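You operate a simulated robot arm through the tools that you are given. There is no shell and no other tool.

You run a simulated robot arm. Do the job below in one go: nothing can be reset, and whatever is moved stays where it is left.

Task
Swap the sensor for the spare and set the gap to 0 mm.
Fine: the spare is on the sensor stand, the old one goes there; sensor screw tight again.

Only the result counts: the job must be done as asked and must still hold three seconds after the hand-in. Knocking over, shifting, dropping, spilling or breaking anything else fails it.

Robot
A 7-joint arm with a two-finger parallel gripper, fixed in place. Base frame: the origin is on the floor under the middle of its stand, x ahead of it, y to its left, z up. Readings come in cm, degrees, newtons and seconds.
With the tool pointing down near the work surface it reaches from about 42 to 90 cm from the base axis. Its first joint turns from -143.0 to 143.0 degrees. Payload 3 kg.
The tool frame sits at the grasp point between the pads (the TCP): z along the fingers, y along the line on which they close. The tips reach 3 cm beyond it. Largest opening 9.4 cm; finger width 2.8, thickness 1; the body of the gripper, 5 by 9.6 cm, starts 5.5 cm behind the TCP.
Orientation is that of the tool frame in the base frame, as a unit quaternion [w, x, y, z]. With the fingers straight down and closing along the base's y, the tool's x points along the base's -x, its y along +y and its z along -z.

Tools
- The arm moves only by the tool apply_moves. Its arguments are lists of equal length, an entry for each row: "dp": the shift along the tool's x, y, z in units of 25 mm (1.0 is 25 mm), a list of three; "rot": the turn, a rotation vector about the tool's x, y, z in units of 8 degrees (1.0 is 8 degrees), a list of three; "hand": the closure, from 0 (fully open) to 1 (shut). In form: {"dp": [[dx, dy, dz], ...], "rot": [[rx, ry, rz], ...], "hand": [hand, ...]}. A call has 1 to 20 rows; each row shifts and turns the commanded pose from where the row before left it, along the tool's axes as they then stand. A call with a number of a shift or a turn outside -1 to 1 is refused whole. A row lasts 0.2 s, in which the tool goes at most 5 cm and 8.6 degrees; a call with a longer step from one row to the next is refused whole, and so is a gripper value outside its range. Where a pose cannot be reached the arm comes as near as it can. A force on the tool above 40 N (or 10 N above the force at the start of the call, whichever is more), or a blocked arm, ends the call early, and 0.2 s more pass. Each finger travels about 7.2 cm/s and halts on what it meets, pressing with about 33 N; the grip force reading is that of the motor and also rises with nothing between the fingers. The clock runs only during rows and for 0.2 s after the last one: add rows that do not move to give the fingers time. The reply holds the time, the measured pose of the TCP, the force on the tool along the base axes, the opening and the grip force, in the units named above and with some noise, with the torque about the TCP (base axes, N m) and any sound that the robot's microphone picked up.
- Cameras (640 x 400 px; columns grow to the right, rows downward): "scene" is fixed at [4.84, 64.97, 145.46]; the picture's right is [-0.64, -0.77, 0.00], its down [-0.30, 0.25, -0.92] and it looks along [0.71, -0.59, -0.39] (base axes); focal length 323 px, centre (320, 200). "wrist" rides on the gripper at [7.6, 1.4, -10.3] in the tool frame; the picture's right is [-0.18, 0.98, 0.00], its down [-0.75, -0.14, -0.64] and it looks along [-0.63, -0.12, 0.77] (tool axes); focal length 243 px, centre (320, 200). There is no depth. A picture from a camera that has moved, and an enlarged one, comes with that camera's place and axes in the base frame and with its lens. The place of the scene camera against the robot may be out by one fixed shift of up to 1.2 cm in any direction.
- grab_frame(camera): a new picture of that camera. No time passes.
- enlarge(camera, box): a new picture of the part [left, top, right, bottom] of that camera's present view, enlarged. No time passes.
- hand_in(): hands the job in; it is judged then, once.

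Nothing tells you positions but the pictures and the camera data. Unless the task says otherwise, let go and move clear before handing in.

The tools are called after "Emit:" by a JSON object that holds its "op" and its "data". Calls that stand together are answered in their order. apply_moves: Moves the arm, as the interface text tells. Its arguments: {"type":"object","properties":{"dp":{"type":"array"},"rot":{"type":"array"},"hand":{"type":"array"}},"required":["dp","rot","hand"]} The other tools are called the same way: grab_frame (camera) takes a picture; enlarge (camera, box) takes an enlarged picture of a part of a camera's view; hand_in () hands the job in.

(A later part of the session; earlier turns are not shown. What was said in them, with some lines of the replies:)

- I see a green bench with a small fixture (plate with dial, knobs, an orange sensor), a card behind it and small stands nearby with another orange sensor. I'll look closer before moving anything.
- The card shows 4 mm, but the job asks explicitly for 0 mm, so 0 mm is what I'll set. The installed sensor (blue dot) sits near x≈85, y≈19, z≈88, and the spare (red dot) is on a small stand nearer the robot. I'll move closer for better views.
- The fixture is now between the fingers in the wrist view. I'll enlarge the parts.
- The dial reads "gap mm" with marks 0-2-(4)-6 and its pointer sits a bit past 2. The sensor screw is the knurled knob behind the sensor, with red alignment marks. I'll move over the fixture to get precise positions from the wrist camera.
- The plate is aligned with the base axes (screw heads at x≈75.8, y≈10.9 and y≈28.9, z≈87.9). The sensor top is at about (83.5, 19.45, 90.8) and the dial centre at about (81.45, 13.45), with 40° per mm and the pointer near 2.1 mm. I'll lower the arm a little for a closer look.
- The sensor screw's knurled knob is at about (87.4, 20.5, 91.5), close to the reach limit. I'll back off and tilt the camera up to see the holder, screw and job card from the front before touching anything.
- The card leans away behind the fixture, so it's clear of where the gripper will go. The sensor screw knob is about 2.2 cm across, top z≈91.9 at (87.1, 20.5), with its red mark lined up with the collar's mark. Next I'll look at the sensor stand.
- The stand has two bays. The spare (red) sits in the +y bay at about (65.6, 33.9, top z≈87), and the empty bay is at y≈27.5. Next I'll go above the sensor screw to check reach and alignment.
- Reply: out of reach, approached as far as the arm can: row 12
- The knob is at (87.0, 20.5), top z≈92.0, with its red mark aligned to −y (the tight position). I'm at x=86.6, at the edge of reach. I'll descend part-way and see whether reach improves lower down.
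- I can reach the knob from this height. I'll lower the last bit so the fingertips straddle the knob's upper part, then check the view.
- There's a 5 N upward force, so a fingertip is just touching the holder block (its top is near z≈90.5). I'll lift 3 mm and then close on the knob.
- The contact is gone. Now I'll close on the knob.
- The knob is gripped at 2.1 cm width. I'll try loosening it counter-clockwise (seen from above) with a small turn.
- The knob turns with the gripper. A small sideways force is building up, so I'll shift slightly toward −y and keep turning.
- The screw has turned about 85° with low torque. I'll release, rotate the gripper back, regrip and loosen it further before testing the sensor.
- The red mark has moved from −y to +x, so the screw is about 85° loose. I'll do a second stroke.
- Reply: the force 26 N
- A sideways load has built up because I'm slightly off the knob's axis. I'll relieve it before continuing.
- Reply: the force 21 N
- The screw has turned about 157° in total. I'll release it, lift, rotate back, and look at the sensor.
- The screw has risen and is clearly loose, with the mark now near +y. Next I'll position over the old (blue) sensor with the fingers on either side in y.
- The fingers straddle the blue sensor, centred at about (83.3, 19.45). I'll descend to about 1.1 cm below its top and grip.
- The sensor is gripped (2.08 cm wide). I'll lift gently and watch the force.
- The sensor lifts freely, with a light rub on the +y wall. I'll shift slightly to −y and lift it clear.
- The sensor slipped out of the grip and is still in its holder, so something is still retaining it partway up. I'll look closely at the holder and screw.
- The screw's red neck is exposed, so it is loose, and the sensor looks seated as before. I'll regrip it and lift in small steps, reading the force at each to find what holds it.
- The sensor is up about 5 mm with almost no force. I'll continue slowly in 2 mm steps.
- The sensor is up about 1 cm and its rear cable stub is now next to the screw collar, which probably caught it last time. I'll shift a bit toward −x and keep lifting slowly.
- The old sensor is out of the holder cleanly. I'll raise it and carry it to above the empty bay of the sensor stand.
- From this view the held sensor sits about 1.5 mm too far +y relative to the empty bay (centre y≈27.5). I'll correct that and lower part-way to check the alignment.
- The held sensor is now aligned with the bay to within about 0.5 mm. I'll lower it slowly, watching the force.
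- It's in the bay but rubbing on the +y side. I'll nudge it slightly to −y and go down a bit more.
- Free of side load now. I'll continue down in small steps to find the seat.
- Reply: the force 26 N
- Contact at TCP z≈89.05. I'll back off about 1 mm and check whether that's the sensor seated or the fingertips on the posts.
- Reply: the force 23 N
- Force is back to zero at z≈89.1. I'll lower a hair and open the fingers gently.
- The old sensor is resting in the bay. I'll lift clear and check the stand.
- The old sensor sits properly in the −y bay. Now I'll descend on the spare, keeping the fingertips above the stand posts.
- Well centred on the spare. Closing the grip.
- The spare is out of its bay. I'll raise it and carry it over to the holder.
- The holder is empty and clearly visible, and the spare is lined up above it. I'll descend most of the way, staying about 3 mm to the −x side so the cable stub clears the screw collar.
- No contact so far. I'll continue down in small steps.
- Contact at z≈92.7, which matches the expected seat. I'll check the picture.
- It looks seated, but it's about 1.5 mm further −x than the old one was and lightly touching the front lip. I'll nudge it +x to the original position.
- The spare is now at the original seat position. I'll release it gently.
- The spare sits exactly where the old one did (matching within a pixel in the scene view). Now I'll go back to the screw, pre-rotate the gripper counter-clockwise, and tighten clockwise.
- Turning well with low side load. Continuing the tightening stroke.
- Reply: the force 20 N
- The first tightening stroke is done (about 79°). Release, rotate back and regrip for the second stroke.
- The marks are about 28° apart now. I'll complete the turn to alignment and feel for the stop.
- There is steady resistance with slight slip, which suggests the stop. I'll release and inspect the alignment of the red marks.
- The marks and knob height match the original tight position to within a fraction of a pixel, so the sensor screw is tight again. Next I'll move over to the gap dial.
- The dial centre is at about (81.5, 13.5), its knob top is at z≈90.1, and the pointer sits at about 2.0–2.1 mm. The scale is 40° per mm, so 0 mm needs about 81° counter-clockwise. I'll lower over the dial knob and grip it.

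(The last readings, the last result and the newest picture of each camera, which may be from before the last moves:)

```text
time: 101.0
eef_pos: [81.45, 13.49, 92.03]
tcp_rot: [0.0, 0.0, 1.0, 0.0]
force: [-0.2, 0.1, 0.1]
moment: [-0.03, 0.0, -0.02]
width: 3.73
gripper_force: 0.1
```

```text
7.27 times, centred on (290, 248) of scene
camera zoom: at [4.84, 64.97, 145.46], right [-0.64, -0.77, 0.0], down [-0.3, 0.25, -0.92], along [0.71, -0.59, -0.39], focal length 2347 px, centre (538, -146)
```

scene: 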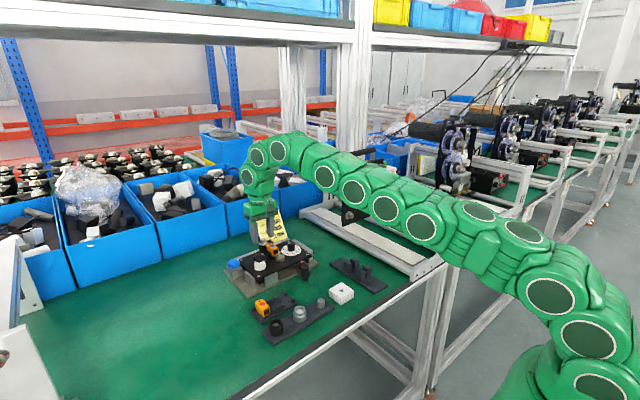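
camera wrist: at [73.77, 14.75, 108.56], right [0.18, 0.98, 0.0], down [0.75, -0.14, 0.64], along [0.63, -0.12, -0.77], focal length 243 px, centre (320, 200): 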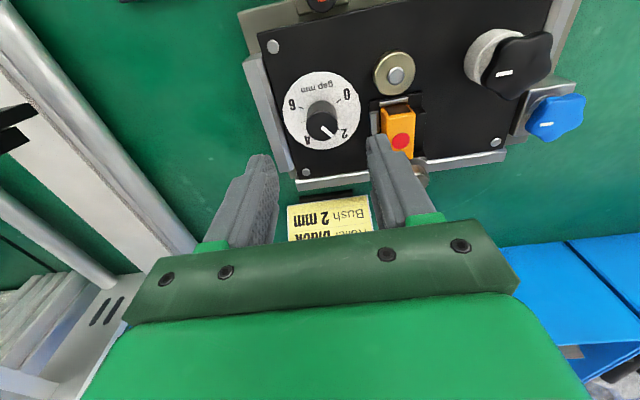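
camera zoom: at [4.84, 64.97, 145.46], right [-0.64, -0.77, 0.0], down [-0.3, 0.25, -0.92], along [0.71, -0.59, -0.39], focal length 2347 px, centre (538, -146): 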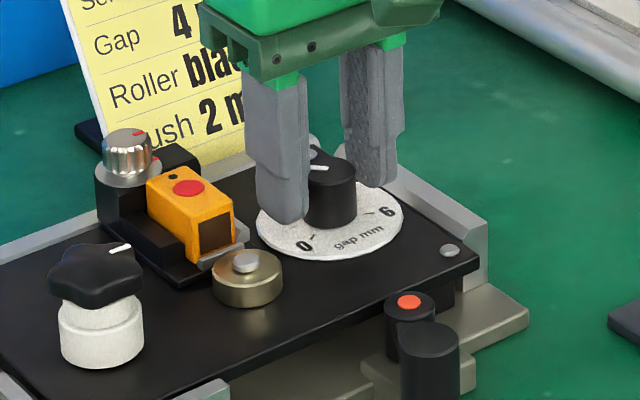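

Centred on the dial knob. Closing and making a first small counter-clockwise turn.

Emit:
{"op": "apply_moves", "data": {"dp": [[0, 0, 0], [0, 0, 0], [0, 0, 0]], "rot": [[0, 0, 0], [0, 0, 0], [0, 0, 0]], "hand": [0.72, 1, 1]}}

Emit:
{"op": "apply_moves", "data": {"dp": [[0, 0, 0], [0, 0, 0], [0, 0, 0]], "rot": [[0, 0, -0.8], [0, 0, -0.8], [0, 0, 0]], "hand": [1, 1, 1]}}

Emit:
{"op": "enlarge", "data": {"camera": "wrist", "box": [240, 80, 400, 220]}}

```text
time: 101.8
eef_pos: [81.48, 13.44, 92.04]
tcp_rot: [-0.001, 0.0, 1.0, 0.0]
force: [-0.8, -4.0, -0.6]
moment: [0.14, 0.09, -0.01]
width: 2.37
gripper_force: 33.2
```

```text
time: 102.6
eef_pos: [81.56, 13.44, 92.08]
tcp_rot: [-0.001, -0.113, 0.994, 0.0]
force: [9.5, -15.2, -7.7]
moment: [-0.05, -0.22, 0.03]
width: 2.4
gripper_force: 32.6
```

```text
2.86 times, centred on (320, 150) of wrist
camera zoom: at [73.72, 13.2, 102.24], right [-0.04, 1.0, 0.0], down [0.77, 0.03, 0.64], along [0.64, 0.02, -0.77], focal length 693 px, centre (320, 343)
```

zoom: 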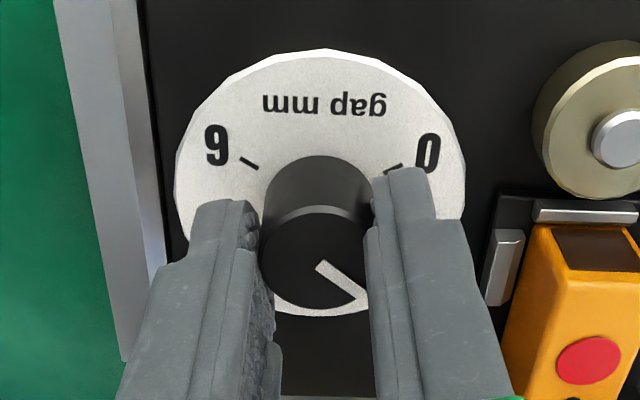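

Emit:
{"op": "apply_moves", "data": {"dp": [[-0.012, -0.034, 0.016], [0, 0, 0], [0, 0, 0], [0, 0, 0], [0, 0, 0]], "rot": [[0, 0, 0], [0, 0, -0.9], [0, 0, -0.9], [0, 0, -0.9], [0, 0, 0]], "hand": [1, 1, 1, 1, 1]}}

Emit:
{"op": "enlarge", "data": {"camera": "wrist", "box": [240, 80, 400, 220]}}

Emit:
{"op": "enlarge", "data": {"camera": "scene", "box": [255, 220, 325, 275]}}

```text
time: 103.8
eef_pos: [81.48, 13.54, 92.09]
tcp_rot: [-0.002, -0.297, 0.955, 0.001]
force: [-9.9, -11.7, -7.2]
moment: [-0.49, 0.17, -0.01]
width: 2.4
gripper_force: 33.6
```

```text
2.86 times, centred on (320, 150) of wrist
camera zoom: at [74.39, 10.38, 102.25], right [-0.41, 0.91, 0.0], down [0.7, 0.31, 0.64], along [0.59, 0.26, -0.77], focal length 693 px, centre (320, 343)
```

zoom: 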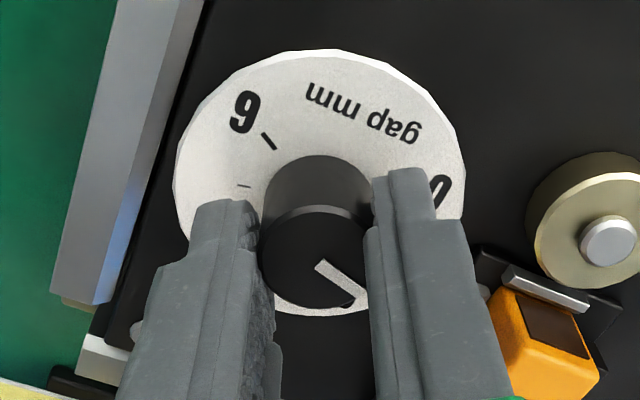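

```text
7.27 times, centred on (290, 248) of scene
camera zoom: at [4.84, 64.97, 145.46], right [-0.64, -0.77, 0.0], down [-0.3, 0.25, -0.92], along [0.71, -0.59, -0.39], focal length 2347 px, centre (538, -146)
```

zoom: 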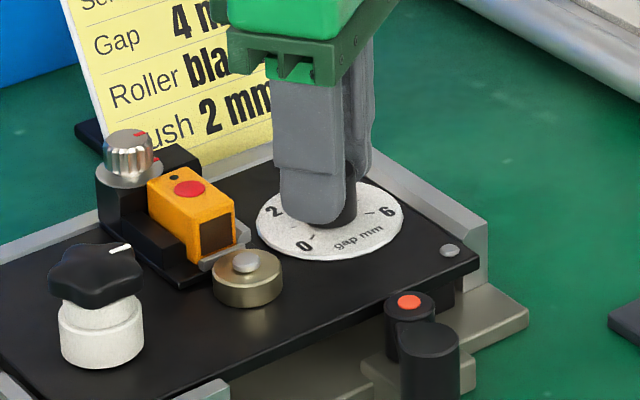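

Emit:
{"op": "apply_moves", "data": {"dp": [[0.03, -0.009, 0.016], [0, 0, 0], [0, 0, 0], [0, 0, 0], [0, 0, 0], [0, 0, 0]], "rot": [[0, 0, 0], [0, 0, -0.9], [0, 0, -0.9], [0, 0, -0.9], [0, 0, -0.9], [0, 0, 0]], "hand": [1, 1, 1, 1, 1, 1]}}

Emit:
{"op": "enlarge", "data": {"camera": "wrist", "box": [240, 80, 400, 220]}}

```text
time: 105.2
eef_pos: [81.51, 13.62, 92.07]
tcp_rot: [0.001, -0.526, 0.851, 0.001]
force: [-20.0, -1.7, 14.4]
moment: [-0.21, 0.64, 0.0]
width: 2.4
gripper_force: 33.2
```

```text
2.86 times, centred on (320, 150) of wrist
camera zoom: at [76.75, 7.36, 102.24], right [-0.8, 0.61, 0.0], down [0.46, 0.61, 0.64], along [0.39, 0.51, -0.77], focal length 693 px, centre (320, 343)
```

zoom: 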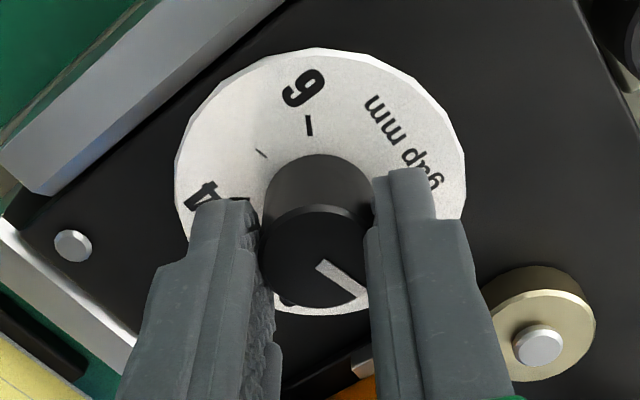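

Emit:
{"op": "apply_moves", "data": {"dp": [[0.018, 0.036, -0.02], [0, 0, 0], [0, 0, 0], [0, 0, 0]], "rot": [[0, 0, 0], [0, 0, -0.9], [0, 0, -0.9], [0, 0, 0]], "hand": [1, 1, 1, 1]}}

Emit:
{"op": "enlarge", "data": {"camera": "wrist", "box": [240, 80, 400, 220]}}

Emit:
{"op": "enlarge", "data": {"camera": "scene", "box": [255, 220, 325, 275]}}

```text
time: 106.2
eef_pos: [81.42, 13.52, 92.1]
tcp_rot: [0.0, -0.627, 0.779, 0.0]
force: [26.1, 8.2, -11.3]
moment: [0.31, -0.6, 0.0]
width: 2.37
gripper_force: 33.2
```

```text
2.86 times, centred on (320, 150) of wrist
camera zoom: at [78.39, 6.4, 102.24], right [-0.92, 0.39, 0.0], down [0.3, 0.71, 0.64], along [0.25, 0.59, -0.77], focal length 693 px, centre (320, 343)
```

zoom: 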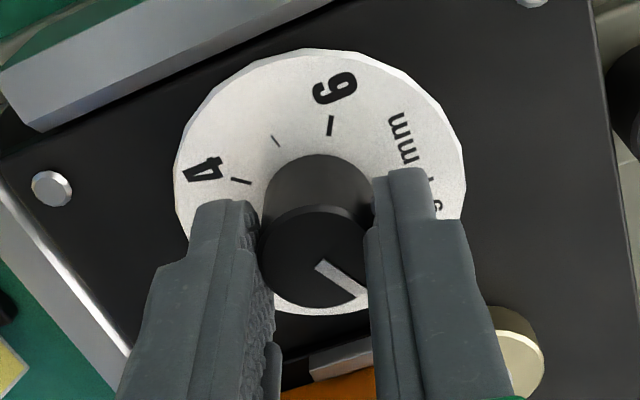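

```text
7.27 times, centred on (290, 248) of scene
camera zoom: at [4.84, 64.97, 145.46], right [-0.64, -0.77, 0.0], down [-0.3, 0.25, -0.92], along [0.71, -0.59, -0.39], focal length 2347 px, centre (538, -146)
```

zoom: 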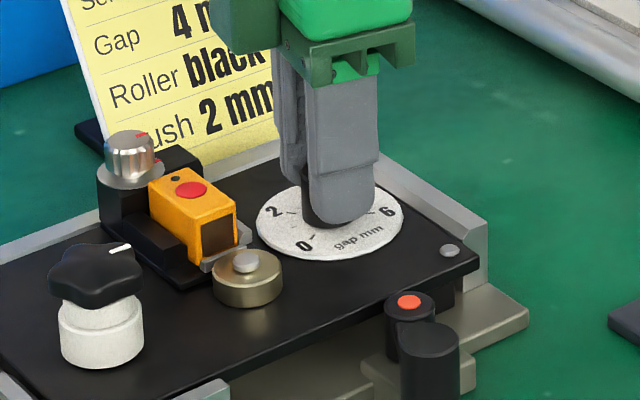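

The carriage is moving toward the roller as the dial turns. I'm about 4–5° from the 0 mark; I'll relieve the side load and finish with a small turn.

Emit:
{"op": "apply_moves", "data": {"dp": [[-0.0125, -0.02, 0.012], [0, 0, 0], [0, 0, 0]], "rot": [[0, 0, 0], [0, 0, -0.45], [0, 0, 0]], "hand": [1, 1, 1]}}

Emit:
{"op": "enlarge", "data": {"camera": "wrist", "box": [240, 80, 400, 220]}}

```text
time: 107.0
eef_pos: [81.47, 13.57, 92.05]
tcp_rot: [0.0, -0.651, 0.759, 0.0]
force: [10.8, -0.1, -3.2]
moment: [-0.14, -0.53, -0.34]
width: 2.37
gripper_force: 33.0
```

```text
2.86 times, centred on (320, 150) of wrist
camera zoom: at [78.85, 6.2, 102.26], right [-0.94, 0.33, 0.0], down [0.25, 0.72, 0.64], along [0.21, 0.61, -0.77], focal length 693 px, centre (320, 343)
```

zoom: 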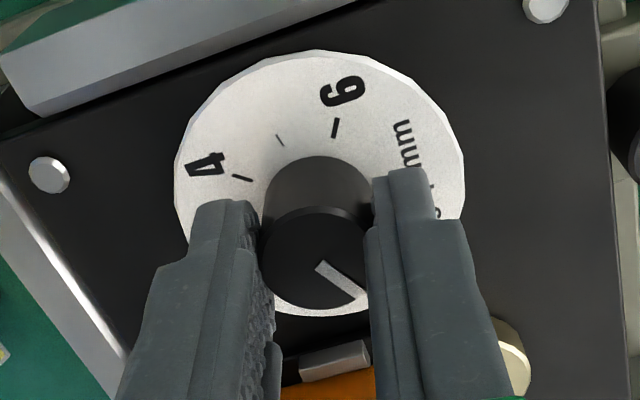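

A clear torque (−0.34 N·m) appeared: the dial has reached its end stop at 0. I'll release, lift and check the pointer.

Emit:
{"op": "apply_moves", "data": {"dp": [[0, 0, 0], [0, 0, 0], [0, 0, 0], [0, 0, -0.5], [0, 0, -0.8], [0, 0, -0.8], [0, 0, -0.5], [0, 0, 0], [0, 0, 0], [0, 0, 0], [0, 0, 0], [0, 0, 0], [0, 0, 0], [0, 0, 0], [0, 0, 0], [0, 0, 0], [0, 0, 0], [0, 0, 0]], "rot": [[0, 0, 0], [0, 0, 0], [0, 0, 0], [0, 0, 0], [0, 0, 0], [0, 0, 0], [0, 0, 0], [0, 0, 0.92], [0, 0, 0.92], [0, 0, 0.92], [0, 0, 0.92], [0, 0, 0.92], [0, 0, 0.92], [0, 0, 0.92], [0, 0, 0.92], [0, 0, 0.92], [0, 0, 0.92], [0, 0, 0.92]], "hand": [0.7, 0.6, 0.6, 0.6, 0.6, 0.6, 0.6, 0.5, 0.5, 0.5, 0.5, 0.5, 0.5, 0.5, 0.5, 0.5, 0.5, 0.5]}}

Emit:
{"op": "grab_frame", "data": {"camera": "wrist"}}

Emit:
{"op": "enlarge", "data": {"camera": "wrist", "box": [250, 70, 390, 190]}}

Emit:
{"op": "enlarge", "data": {"camera": "scene", "box": [262, 232, 322, 272]}}

```text
time: 110.8
eef_pos: [81.45, 13.5, 98.51]
tcp_rot: [0.0, -0.001, 1.0, 0.0]
force: [0.4, 0.3, 0.2]
moment: [-0.03, -0.02, 0.02]
width: 4.69
gripper_force: 0.0
```

```text
taken
camera wrist: at [73.75, 14.9, 108.76], right [0.18, 0.98, 0.0], down [0.75, -0.14, 0.64], along [0.63, -0.12, -0.77], focal length 243 px, centre (320, 200)
```

wrist: 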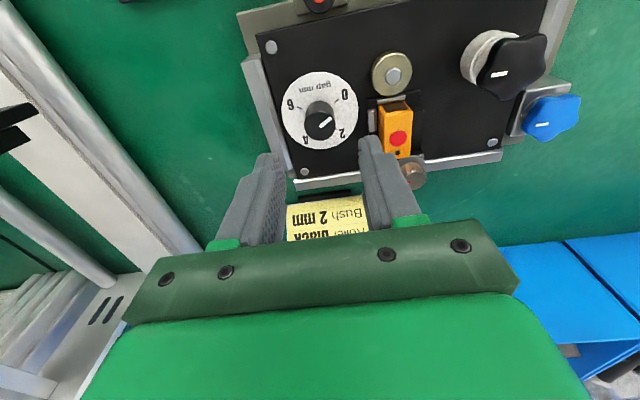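

```text
3.33 times, centred on (320, 130) of wrist
camera zoom: at [73.75, 14.9, 108.76], right [0.18, 0.98, 0.0], down [0.75, -0.14, 0.64], along [0.63, -0.12, -0.77], focal length 809 px, centre (320, 433)
```

zoom: 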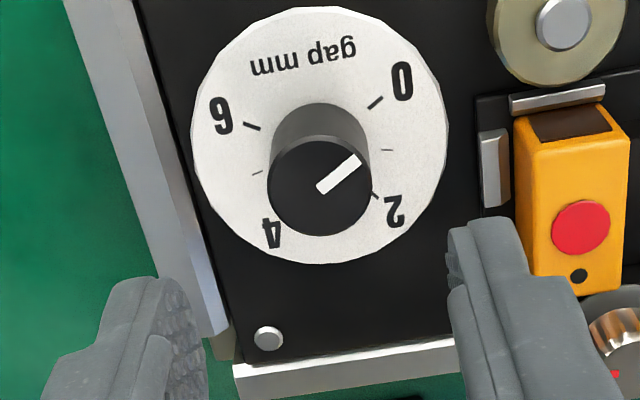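

```text
10.00 times, centred on (292, 252) of scene
camera zoom: at [4.84, 64.97, 145.46], right [-0.64, -0.77, 0.0], down [-0.3, 0.25, -0.92], along [0.71, -0.59, -0.39], focal length 3227 px, centre (600, -320)
```

zoom: 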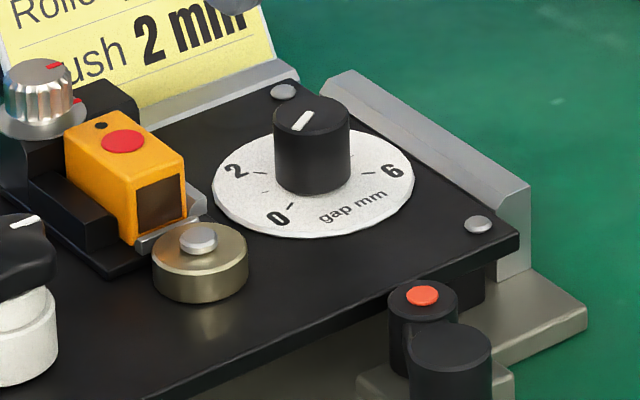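

The pointer now measures −30.4°, exactly on the 0 mark, and the carriage has moved to the roller. I'll retract and verify everything.

Emit:
{"op": "apply_moves", "data": {"dp": [[0, 0, -0.8], [0, 0, -0.8], [0, 0, -0.8], [0.8, 0, -0.5], [0.8, 0.3, 0], [0.8, 0.3, 0], [0.8, 0.3, 0], [0.8, 0.3, 0], [0.8, 0.3, 0], [0.8, 0.3, 0], [0.8, 0.3, 0], [0, 0, 0]], "rot": [[0, 0, 0], [0, 0, 0], [0, 0, 0], [0, 0, 0], [0, 0, 0], [0, 0, 0], [0, 0, 0], [0, 0, 0], [0, 0, 0], [0, 0, 0], [0, 0, 0], [0, 0, 0]], "hand": [0.3, 0.1, 0, 0, 0, 0, 0, 0, 0, 0, 0, 0]}}

Emit:
{"op": "grab_frame", "data": {"camera": "wrist"}}

Emit:
{"op": "grab_frame", "data": {"camera": "scene"}}

Emit:
{"op": "enlarge", "data": {"camera": "scene", "box": [210, 190, 400, 350]}}

Emit:
{"op": "enlarge", "data": {"camera": "scene", "box": [264, 234, 296, 264]}}

Emit:
{"op": "enlarge", "data": {"camera": "scene", "box": [245, 285, 305, 330]}}

```text
time: 113.4
eef_pos: [65.58, 18.55, 105.93]
tcp_rot: [0.0, -0.003, 1.0, -0.001]
force: [0.7, 0.4, 0.9]
moment: [0.01, 0.0, 0.02]
width: 9.41
gripper_force: 0.0
```

```text
taken
camera wrist: at [57.86, 20.01, 116.03], right [0.18, 0.98, 0.0], down [0.75, -0.14, 0.64], along [0.63, -0.11, -0.77], focal length 243 px, centre (320, 200)
```

wrist: 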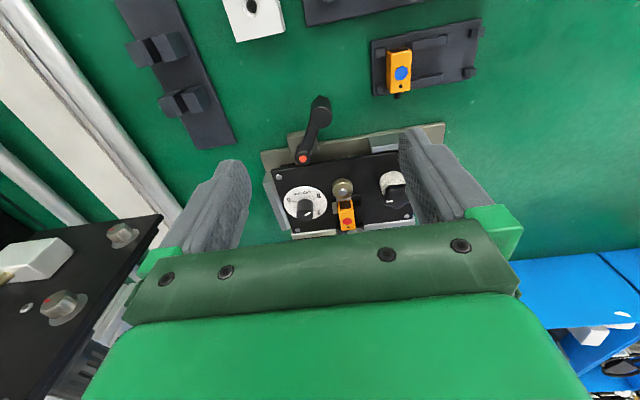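

```text
taken
```

scene: 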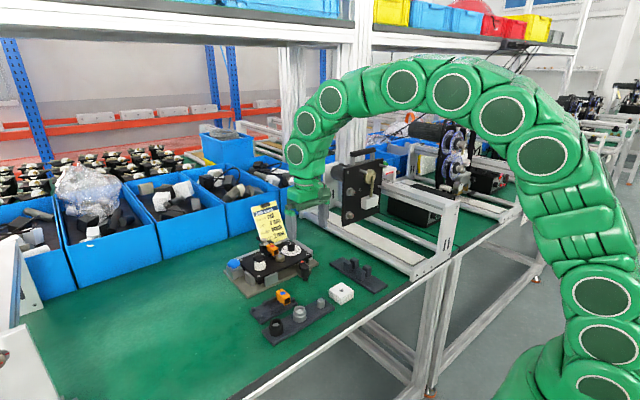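

```text
2.50 times, centred on (305, 270) of scene
camera zoom: at [4.84, 64.97, 145.46], right [-0.64, -0.77, 0.0], down [-0.3, 0.25, -0.92], along [0.71, -0.59, -0.39], focal length 807 px, centre (358, 25)
```

zoom: 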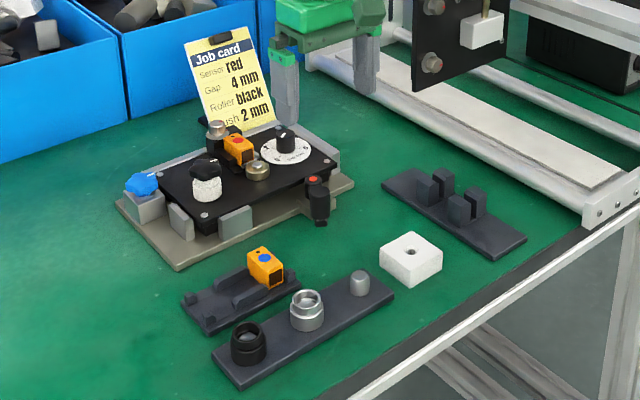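

```text
13.33 times, centred on (280, 249) of scene
camera zoom: at [4.84, 64.97, 145.46], right [-0.64, -0.77, 0.0], down [-0.3, 0.25, -0.92], along [0.71, -0.59, -0.39], focal length 4302 px, centre (853, -453)
```

zoom: 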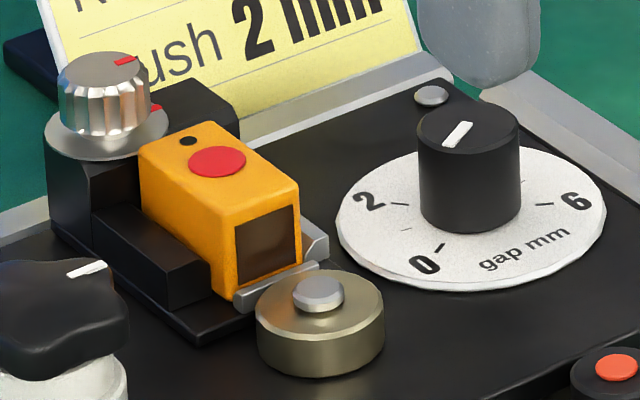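

```text
8.89 times, centred on (275, 308) of scene
camera zoom: at [4.84, 64.97, 145.46], right [-0.64, -0.77, 0.0], down [-0.3, 0.25, -0.92], along [0.71, -0.59, -0.39], focal length 2868 px, centre (720, -756)
```

zoom: 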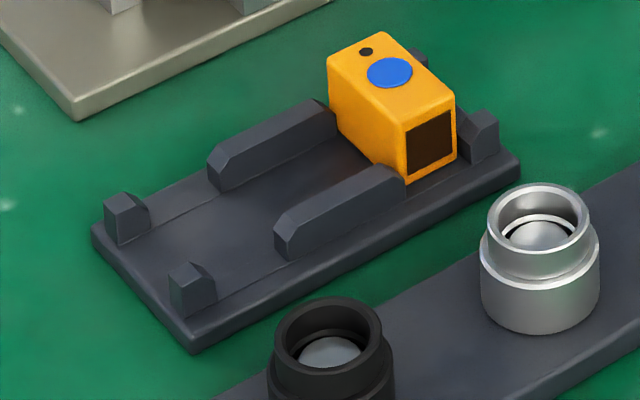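

Everything looks right from the scene. One last close look at the stand and fixture from the wrist camera before handing in.

Emit:
{"op": "enlarge", "data": {"camera": "wrist", "box": [355, 10, 495, 110]}}

Emit:
{"op": "enlarge", "data": {"camera": "wrist", "box": [260, 140, 420, 240]}}

```text
4.00 times, centred on (425, 60) of wrist
camera zoom: at [57.86, 20.01, 116.03], right [0.18, 0.98, 0.0], down [0.75, -0.14, 0.64], along [0.63, -0.11, -0.77], focal length 970 px, centre (-100, 760)
```

zoom: 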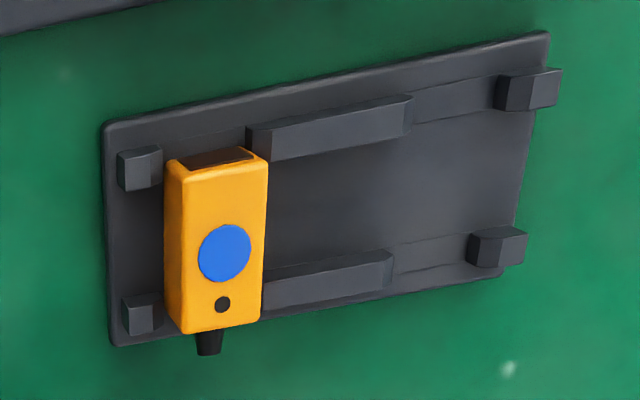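

```text
4.00 times, centred on (340, 190) of wrist
camera zoom: at [57.86, 20.01, 116.03], right [0.18, 0.98, 0.0], down [0.75, -0.14, 0.64], along [0.63, -0.11, -0.77], focal length 970 px, centre (240, 240)
```

zoom: 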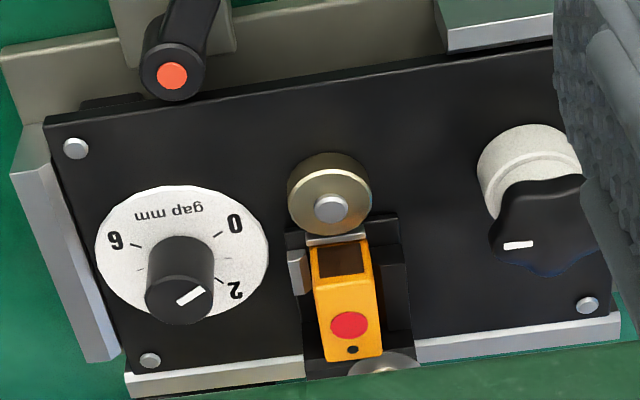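

The old (blue) sensor sits in its bay on the stand and the red spare is seated in the holder. The screw marks are aligned as at the start, the gap dial points at 0, and nothing else has moved. The arm is clear, so I'm handing in.

Emit:
{"op": "hand_in", "data": {}}

```text
The job is handed in.
```

The sensor is swapped and the gap is set to 0 mm; I've handed the job in and don't have a verdict yet.

- **Spare sensor:** the red spare is in the holder, at the same position the old one had.
- **Old sensor:** the blue one is on the sensor stand, in the bay that was empty.
- **Sensor screw:** it is tight again, with its red mark lined up with the mark on the collar as it was at the start.
- **Gap:** I turned the dial until it met its stop, and the pointer sits on the 0 mark.

- **Job card:** the card behind the fixture says 4 mm for the gap. I set 0 mm, as you asked.
- **One slip:** on my first try the old sensor slipped out of the gripper while I was lifting it and settled back into its holder. The second lift went cleanly, and I saw no sign of damage or of anything else having moved.
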